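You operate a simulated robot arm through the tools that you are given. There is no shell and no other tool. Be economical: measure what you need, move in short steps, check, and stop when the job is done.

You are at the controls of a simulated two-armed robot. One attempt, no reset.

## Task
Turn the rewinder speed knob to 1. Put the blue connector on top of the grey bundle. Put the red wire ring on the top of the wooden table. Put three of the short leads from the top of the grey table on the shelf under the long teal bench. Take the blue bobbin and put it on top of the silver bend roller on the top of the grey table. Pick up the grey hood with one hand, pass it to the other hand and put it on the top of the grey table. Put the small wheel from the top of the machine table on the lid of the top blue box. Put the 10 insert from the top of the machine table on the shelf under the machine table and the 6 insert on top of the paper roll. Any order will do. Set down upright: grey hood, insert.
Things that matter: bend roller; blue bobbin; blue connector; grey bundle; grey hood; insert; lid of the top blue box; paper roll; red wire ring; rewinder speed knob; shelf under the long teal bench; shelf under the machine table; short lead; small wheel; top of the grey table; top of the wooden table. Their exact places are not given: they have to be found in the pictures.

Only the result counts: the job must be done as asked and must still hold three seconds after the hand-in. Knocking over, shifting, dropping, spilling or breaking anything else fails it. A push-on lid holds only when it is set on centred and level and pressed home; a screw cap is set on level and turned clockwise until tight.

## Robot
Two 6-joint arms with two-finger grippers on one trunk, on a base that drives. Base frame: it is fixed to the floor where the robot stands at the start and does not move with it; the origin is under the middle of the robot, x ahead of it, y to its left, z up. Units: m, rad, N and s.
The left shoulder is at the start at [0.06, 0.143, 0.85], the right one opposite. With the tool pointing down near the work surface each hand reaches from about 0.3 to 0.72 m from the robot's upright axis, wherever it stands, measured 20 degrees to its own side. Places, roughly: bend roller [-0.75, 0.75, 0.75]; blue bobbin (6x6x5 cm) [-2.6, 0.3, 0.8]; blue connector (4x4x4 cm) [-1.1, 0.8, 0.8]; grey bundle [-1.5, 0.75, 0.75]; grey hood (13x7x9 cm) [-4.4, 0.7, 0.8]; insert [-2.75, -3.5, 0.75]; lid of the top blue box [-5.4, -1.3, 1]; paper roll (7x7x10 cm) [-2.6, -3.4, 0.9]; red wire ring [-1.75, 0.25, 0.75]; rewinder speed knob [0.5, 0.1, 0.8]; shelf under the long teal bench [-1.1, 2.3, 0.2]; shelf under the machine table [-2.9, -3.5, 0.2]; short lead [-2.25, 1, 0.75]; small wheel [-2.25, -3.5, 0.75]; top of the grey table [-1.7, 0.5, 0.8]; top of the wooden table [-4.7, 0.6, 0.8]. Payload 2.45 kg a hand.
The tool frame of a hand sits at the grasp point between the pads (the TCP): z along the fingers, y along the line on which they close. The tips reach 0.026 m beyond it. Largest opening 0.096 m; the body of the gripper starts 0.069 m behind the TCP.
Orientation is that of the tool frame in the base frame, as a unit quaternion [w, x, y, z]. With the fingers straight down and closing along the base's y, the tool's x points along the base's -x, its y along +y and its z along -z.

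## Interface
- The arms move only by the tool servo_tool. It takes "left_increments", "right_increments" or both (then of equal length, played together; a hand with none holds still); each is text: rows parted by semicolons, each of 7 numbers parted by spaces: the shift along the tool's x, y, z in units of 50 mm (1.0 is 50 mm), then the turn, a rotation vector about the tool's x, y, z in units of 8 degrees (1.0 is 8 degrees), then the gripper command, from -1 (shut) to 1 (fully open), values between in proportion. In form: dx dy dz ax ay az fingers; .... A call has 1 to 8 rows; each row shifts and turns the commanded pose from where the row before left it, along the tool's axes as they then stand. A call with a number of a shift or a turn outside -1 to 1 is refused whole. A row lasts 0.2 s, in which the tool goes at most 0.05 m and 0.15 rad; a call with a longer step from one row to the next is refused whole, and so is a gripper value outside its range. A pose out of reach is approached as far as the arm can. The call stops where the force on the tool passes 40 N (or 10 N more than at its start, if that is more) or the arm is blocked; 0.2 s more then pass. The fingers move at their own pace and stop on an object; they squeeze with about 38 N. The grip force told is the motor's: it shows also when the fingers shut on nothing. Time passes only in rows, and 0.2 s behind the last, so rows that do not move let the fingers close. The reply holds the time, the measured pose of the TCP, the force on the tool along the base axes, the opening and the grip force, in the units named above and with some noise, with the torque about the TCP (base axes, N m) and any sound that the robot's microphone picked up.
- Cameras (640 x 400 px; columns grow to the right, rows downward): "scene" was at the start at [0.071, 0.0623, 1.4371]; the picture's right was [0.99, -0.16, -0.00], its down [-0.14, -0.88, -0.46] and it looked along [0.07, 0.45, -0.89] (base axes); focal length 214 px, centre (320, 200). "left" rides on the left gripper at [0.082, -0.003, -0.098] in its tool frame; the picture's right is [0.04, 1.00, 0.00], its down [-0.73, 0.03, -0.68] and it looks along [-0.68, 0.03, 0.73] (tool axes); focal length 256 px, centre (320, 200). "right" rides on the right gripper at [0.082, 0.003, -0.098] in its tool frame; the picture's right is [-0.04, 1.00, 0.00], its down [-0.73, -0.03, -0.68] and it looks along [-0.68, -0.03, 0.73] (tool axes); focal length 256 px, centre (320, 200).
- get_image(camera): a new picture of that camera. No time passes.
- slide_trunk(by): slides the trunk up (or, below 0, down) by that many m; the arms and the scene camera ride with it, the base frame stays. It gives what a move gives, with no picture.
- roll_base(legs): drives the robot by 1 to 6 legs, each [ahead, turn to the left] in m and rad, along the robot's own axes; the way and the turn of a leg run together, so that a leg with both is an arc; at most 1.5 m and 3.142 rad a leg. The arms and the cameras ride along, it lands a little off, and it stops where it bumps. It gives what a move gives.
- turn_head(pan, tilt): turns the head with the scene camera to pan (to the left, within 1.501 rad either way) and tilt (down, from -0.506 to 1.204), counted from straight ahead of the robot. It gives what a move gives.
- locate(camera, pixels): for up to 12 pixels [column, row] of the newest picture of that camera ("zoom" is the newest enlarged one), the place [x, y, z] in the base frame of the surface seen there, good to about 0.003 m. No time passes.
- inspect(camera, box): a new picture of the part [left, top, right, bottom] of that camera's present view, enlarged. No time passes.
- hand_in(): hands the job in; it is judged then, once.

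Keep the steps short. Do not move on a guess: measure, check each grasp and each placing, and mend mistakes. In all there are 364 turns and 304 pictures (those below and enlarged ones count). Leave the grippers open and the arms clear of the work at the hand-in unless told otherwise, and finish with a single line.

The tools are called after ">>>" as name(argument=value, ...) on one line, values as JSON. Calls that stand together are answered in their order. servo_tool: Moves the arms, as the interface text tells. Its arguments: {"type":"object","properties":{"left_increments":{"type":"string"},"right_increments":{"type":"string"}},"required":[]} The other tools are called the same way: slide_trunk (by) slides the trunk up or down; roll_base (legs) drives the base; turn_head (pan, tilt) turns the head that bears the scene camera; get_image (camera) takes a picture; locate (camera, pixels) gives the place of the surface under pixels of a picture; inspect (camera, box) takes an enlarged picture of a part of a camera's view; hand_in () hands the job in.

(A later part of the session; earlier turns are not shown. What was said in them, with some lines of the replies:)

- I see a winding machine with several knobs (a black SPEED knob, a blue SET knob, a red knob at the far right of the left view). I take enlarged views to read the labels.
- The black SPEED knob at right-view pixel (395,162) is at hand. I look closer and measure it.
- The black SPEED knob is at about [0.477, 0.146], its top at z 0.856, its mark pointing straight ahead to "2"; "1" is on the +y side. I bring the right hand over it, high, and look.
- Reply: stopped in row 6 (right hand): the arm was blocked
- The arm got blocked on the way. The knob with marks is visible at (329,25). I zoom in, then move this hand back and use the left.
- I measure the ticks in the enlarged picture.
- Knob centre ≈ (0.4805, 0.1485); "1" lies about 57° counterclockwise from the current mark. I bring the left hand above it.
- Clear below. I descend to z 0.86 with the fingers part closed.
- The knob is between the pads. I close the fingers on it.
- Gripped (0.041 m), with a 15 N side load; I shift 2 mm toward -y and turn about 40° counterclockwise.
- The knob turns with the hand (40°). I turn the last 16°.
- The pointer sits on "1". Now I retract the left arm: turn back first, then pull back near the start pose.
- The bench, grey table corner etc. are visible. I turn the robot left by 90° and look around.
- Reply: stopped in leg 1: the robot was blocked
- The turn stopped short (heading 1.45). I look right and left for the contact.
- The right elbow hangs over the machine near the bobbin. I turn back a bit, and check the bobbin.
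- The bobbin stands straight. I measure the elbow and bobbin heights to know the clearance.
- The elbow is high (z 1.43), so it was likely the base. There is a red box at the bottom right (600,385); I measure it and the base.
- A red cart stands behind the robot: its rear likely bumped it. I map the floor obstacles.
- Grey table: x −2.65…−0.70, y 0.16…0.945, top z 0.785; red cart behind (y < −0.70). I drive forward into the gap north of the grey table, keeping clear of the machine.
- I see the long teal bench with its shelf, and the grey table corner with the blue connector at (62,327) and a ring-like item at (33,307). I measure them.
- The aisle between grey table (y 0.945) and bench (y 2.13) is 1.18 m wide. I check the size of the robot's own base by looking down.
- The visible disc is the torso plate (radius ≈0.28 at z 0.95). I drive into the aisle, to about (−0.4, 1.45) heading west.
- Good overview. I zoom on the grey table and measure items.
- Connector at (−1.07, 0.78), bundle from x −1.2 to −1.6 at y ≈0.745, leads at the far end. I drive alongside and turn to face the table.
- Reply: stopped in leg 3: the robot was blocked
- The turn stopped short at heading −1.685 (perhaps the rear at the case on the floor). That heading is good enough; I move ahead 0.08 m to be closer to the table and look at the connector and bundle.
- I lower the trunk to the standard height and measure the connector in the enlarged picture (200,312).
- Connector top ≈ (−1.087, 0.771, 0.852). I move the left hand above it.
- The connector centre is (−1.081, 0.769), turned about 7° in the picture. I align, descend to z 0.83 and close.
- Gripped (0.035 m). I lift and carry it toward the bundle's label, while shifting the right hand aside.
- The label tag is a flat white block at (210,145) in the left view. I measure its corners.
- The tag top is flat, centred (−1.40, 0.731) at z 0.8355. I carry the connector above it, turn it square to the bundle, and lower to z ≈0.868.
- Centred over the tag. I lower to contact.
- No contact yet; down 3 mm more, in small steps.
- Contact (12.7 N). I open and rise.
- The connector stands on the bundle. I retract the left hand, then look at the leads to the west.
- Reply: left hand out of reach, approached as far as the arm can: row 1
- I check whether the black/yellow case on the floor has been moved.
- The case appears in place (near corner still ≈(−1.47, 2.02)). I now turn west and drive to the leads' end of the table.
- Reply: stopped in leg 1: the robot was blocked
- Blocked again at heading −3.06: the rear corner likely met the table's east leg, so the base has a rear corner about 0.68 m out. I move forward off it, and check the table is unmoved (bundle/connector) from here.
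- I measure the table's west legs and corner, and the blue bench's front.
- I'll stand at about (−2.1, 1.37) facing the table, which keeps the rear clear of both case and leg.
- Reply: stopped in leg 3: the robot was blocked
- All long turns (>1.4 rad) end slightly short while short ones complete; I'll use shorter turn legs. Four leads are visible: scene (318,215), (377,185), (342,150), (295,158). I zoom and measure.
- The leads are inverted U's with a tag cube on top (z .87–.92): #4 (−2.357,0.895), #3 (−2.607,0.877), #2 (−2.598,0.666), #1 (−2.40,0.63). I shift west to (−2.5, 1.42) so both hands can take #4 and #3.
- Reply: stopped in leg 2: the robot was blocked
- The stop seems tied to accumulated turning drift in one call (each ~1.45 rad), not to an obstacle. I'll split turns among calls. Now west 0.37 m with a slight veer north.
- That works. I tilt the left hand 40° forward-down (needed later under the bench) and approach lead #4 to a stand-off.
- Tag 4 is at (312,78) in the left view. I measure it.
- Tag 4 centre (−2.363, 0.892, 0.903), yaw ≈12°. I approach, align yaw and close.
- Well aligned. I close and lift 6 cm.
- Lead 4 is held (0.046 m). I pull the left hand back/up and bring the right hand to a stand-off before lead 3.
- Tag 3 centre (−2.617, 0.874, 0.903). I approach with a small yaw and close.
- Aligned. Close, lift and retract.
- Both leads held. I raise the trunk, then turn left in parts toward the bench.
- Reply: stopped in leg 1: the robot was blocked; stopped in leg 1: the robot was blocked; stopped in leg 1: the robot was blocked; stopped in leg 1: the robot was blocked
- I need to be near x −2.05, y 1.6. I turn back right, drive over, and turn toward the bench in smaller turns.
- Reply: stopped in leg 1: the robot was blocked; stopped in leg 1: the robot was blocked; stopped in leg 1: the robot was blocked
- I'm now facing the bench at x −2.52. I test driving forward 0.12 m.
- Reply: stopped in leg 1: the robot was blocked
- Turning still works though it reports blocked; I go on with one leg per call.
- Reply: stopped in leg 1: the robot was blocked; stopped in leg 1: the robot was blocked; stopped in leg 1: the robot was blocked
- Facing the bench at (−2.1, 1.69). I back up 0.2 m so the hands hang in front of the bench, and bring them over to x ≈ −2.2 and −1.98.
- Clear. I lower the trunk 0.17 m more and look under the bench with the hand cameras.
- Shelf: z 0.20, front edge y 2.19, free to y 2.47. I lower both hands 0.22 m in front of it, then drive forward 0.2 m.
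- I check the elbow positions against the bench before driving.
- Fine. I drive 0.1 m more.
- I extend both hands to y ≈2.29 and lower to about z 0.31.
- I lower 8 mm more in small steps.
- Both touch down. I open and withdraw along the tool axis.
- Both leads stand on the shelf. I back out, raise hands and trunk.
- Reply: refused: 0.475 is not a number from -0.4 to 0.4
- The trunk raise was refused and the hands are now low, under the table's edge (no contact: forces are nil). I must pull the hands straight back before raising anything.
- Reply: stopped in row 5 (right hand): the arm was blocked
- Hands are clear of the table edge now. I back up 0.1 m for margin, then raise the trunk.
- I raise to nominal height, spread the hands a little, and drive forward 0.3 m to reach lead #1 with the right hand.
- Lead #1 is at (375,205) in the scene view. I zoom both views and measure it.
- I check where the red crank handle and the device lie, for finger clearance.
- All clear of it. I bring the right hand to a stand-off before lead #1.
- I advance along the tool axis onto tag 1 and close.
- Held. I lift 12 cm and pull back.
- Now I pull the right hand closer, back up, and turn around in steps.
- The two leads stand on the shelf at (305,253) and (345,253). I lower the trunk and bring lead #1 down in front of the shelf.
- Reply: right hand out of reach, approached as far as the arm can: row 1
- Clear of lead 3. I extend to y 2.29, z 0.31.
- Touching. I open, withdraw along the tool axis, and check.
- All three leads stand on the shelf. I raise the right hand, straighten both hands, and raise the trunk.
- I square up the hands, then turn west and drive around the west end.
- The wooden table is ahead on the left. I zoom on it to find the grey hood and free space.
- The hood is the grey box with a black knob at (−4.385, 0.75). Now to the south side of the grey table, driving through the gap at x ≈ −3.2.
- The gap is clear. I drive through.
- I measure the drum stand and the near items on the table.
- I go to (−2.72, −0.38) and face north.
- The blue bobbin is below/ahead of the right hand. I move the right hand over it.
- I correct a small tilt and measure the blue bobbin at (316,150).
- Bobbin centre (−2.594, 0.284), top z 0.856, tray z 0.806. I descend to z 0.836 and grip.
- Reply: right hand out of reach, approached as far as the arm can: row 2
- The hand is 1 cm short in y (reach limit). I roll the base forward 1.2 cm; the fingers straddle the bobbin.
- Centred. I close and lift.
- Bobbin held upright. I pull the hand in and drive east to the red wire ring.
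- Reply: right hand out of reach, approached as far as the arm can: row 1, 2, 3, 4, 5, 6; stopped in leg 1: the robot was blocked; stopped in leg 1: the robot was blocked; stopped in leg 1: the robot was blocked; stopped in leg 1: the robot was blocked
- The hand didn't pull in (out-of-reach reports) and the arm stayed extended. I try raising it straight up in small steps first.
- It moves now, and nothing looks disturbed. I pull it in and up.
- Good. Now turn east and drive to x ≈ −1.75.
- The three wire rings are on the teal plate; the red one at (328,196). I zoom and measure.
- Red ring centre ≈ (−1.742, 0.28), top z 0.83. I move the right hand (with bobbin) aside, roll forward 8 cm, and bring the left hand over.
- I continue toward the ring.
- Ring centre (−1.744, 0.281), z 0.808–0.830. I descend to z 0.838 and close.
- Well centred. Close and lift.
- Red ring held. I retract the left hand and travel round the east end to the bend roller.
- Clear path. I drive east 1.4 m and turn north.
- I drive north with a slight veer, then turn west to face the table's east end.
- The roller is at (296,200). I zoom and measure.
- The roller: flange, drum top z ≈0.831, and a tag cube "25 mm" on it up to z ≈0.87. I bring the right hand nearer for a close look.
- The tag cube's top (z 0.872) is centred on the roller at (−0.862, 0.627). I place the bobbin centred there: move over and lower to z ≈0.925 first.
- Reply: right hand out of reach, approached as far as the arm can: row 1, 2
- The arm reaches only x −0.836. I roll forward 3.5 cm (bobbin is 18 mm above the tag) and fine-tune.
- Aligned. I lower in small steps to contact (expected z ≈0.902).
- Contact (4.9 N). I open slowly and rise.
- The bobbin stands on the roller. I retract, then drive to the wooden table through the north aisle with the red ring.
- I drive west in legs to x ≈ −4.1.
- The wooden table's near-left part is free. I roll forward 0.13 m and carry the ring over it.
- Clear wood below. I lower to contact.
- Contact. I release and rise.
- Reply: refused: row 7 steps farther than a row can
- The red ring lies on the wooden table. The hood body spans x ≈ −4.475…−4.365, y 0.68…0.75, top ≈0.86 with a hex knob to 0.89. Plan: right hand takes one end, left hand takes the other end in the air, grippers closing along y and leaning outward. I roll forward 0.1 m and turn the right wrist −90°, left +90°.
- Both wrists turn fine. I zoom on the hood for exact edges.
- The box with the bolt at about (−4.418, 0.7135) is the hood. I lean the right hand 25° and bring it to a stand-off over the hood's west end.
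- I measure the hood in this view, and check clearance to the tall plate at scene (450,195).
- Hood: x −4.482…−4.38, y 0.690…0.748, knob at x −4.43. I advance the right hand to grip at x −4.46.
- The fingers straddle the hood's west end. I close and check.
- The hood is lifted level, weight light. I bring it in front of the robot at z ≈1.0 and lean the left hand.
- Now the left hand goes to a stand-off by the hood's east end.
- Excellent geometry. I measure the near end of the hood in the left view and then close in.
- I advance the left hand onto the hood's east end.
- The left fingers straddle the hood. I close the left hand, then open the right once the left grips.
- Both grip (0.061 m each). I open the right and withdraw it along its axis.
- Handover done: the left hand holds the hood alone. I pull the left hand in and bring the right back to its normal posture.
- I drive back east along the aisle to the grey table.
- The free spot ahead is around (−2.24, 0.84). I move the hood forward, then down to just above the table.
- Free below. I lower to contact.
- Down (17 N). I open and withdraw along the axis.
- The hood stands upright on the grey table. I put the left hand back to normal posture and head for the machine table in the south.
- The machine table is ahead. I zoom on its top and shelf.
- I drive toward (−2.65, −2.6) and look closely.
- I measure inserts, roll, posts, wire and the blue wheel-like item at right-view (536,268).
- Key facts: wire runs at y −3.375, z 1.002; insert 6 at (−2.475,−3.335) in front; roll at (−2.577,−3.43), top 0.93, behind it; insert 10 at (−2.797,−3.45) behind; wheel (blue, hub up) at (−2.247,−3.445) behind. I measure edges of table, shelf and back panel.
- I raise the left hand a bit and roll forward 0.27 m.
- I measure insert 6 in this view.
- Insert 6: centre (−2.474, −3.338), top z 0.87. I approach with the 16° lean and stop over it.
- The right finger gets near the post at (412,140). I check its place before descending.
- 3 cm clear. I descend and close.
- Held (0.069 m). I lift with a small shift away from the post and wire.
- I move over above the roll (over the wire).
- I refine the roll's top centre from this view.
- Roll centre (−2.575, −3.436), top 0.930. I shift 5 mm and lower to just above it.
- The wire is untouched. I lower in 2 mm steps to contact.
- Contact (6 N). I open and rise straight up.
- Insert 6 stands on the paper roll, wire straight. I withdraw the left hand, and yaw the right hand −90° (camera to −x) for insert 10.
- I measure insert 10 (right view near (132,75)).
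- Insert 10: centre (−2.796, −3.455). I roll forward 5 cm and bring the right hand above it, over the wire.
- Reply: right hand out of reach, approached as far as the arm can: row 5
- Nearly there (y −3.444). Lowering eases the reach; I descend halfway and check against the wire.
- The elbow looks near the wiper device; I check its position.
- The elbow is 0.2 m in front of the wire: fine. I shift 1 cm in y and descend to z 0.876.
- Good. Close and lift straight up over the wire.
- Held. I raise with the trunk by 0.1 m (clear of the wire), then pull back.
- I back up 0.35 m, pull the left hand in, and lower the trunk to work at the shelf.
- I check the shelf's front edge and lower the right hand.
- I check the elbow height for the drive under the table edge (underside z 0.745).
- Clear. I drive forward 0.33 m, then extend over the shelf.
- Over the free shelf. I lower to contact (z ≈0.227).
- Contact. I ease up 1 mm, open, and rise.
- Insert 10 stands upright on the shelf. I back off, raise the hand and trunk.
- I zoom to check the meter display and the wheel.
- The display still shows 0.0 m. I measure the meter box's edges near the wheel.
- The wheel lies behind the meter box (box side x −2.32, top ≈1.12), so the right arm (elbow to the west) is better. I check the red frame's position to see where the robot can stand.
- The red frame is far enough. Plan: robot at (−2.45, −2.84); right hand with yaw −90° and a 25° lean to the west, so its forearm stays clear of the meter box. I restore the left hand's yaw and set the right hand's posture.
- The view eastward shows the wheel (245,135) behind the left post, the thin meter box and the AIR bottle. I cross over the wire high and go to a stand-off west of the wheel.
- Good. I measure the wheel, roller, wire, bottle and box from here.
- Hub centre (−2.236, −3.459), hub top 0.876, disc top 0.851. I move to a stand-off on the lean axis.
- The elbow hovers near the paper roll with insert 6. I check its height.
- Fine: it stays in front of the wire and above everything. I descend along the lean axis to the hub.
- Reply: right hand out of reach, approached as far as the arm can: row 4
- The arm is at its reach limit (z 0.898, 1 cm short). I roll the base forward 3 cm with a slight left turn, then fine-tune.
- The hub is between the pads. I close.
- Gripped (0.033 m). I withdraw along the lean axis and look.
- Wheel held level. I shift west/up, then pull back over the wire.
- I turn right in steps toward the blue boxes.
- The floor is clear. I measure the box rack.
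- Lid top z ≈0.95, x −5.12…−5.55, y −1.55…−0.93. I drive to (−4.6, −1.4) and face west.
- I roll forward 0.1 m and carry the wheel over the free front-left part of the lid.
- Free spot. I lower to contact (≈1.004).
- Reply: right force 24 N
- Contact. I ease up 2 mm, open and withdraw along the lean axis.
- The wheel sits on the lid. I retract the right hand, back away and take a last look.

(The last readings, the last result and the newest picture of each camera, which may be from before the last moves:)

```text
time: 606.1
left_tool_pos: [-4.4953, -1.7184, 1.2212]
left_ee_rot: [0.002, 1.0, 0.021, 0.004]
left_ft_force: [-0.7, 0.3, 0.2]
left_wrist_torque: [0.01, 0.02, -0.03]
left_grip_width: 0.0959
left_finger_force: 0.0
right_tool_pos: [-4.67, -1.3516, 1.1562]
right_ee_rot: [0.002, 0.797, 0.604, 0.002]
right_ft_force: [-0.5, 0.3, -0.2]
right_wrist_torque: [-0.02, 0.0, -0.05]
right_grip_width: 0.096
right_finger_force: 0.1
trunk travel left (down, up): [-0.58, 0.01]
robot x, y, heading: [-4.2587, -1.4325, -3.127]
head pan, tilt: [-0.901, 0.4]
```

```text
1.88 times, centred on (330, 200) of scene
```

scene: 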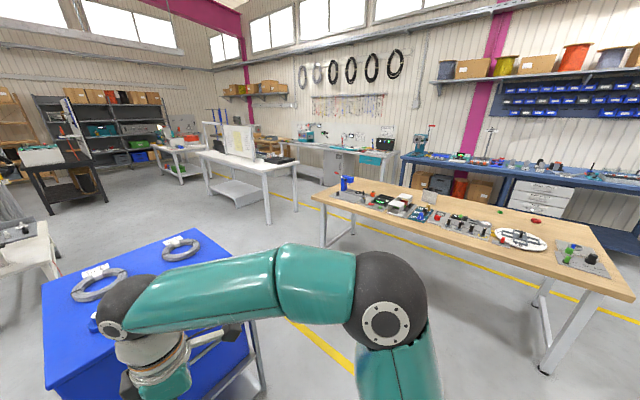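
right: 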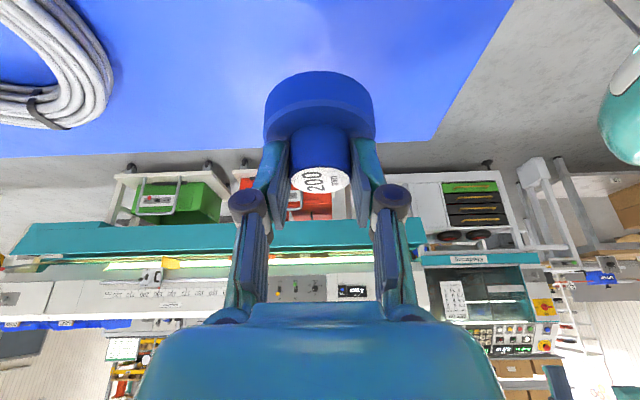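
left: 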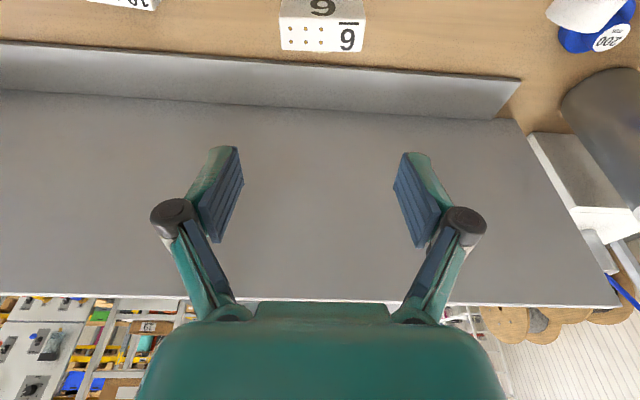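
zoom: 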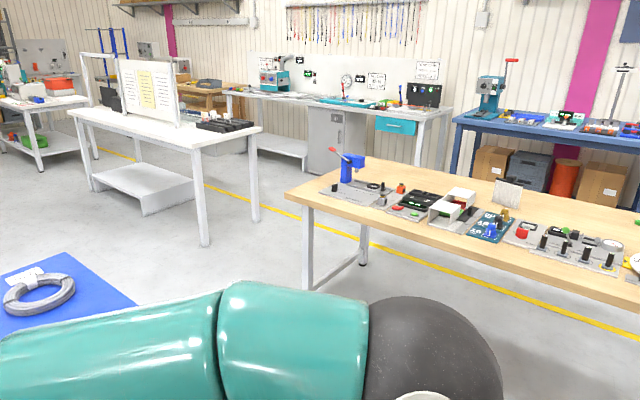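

The red ring is on the wooden table. A last look toward the grey table.

>>> turn_head(pan=-1.5, tilt=0.3)

>>> get_image(camera="scene")

>>> inspect(camera="scene", box=[400, 130, 640, 260])

```text
time: 607.1
left_tool_pos: [-4.4951, -1.7187, 1.2227]
left_ee_rot: [0.002, 1.0, 0.021, 0.005]
left_ft_force: [-0.2, 0.2, 0.0]
left_wrist_torque: [0.0, 0.02, -0.01]
left_grip_width: 0.0958
left_finger_force: 0.0
right_tool_pos: [-4.6693, -1.3527, 1.1565]
right_ee_rot: [0.001, 0.797, 0.604, 0.002]
right_ft_force: [-0.1, -0.1, -0.1]
right_wrist_torque: [-0.01, 0.0, 0.01]
right_grip_width: 0.0959
right_finger_force: 0.1
trunk travel left (down, up): [-0.58, 0.01]
robot x, y, heading: [-4.2578, -1.4326, -3.132]
head pan, tilt: [-1.499, 0.3]
```

```text
90 pictures are left
```

scene: 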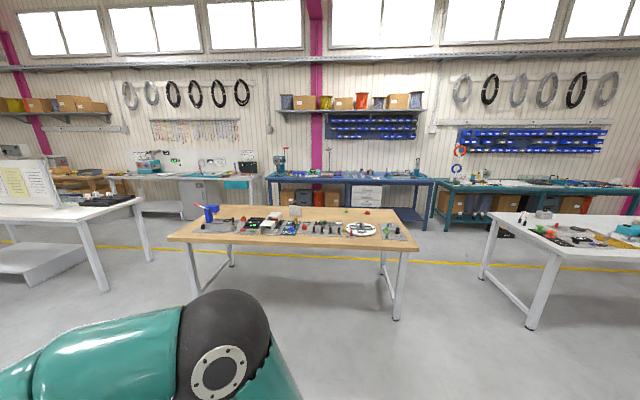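

```text
2.67 times, centred on (520, 195) of scene
```

zoom: 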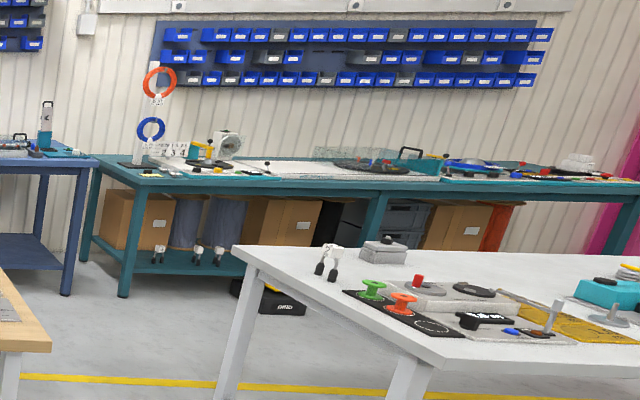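

The hood stands on the grey table and the three leads are on the bench shelf. The grippers are open and the arms are clear, so I hand the job in.

>>> hand_in()

```text
The job is handed in.
```

All eight tasks were done and the job was handed in; each placing was checked in pictures when it was made, though not everything was looked at again before the hand-in.
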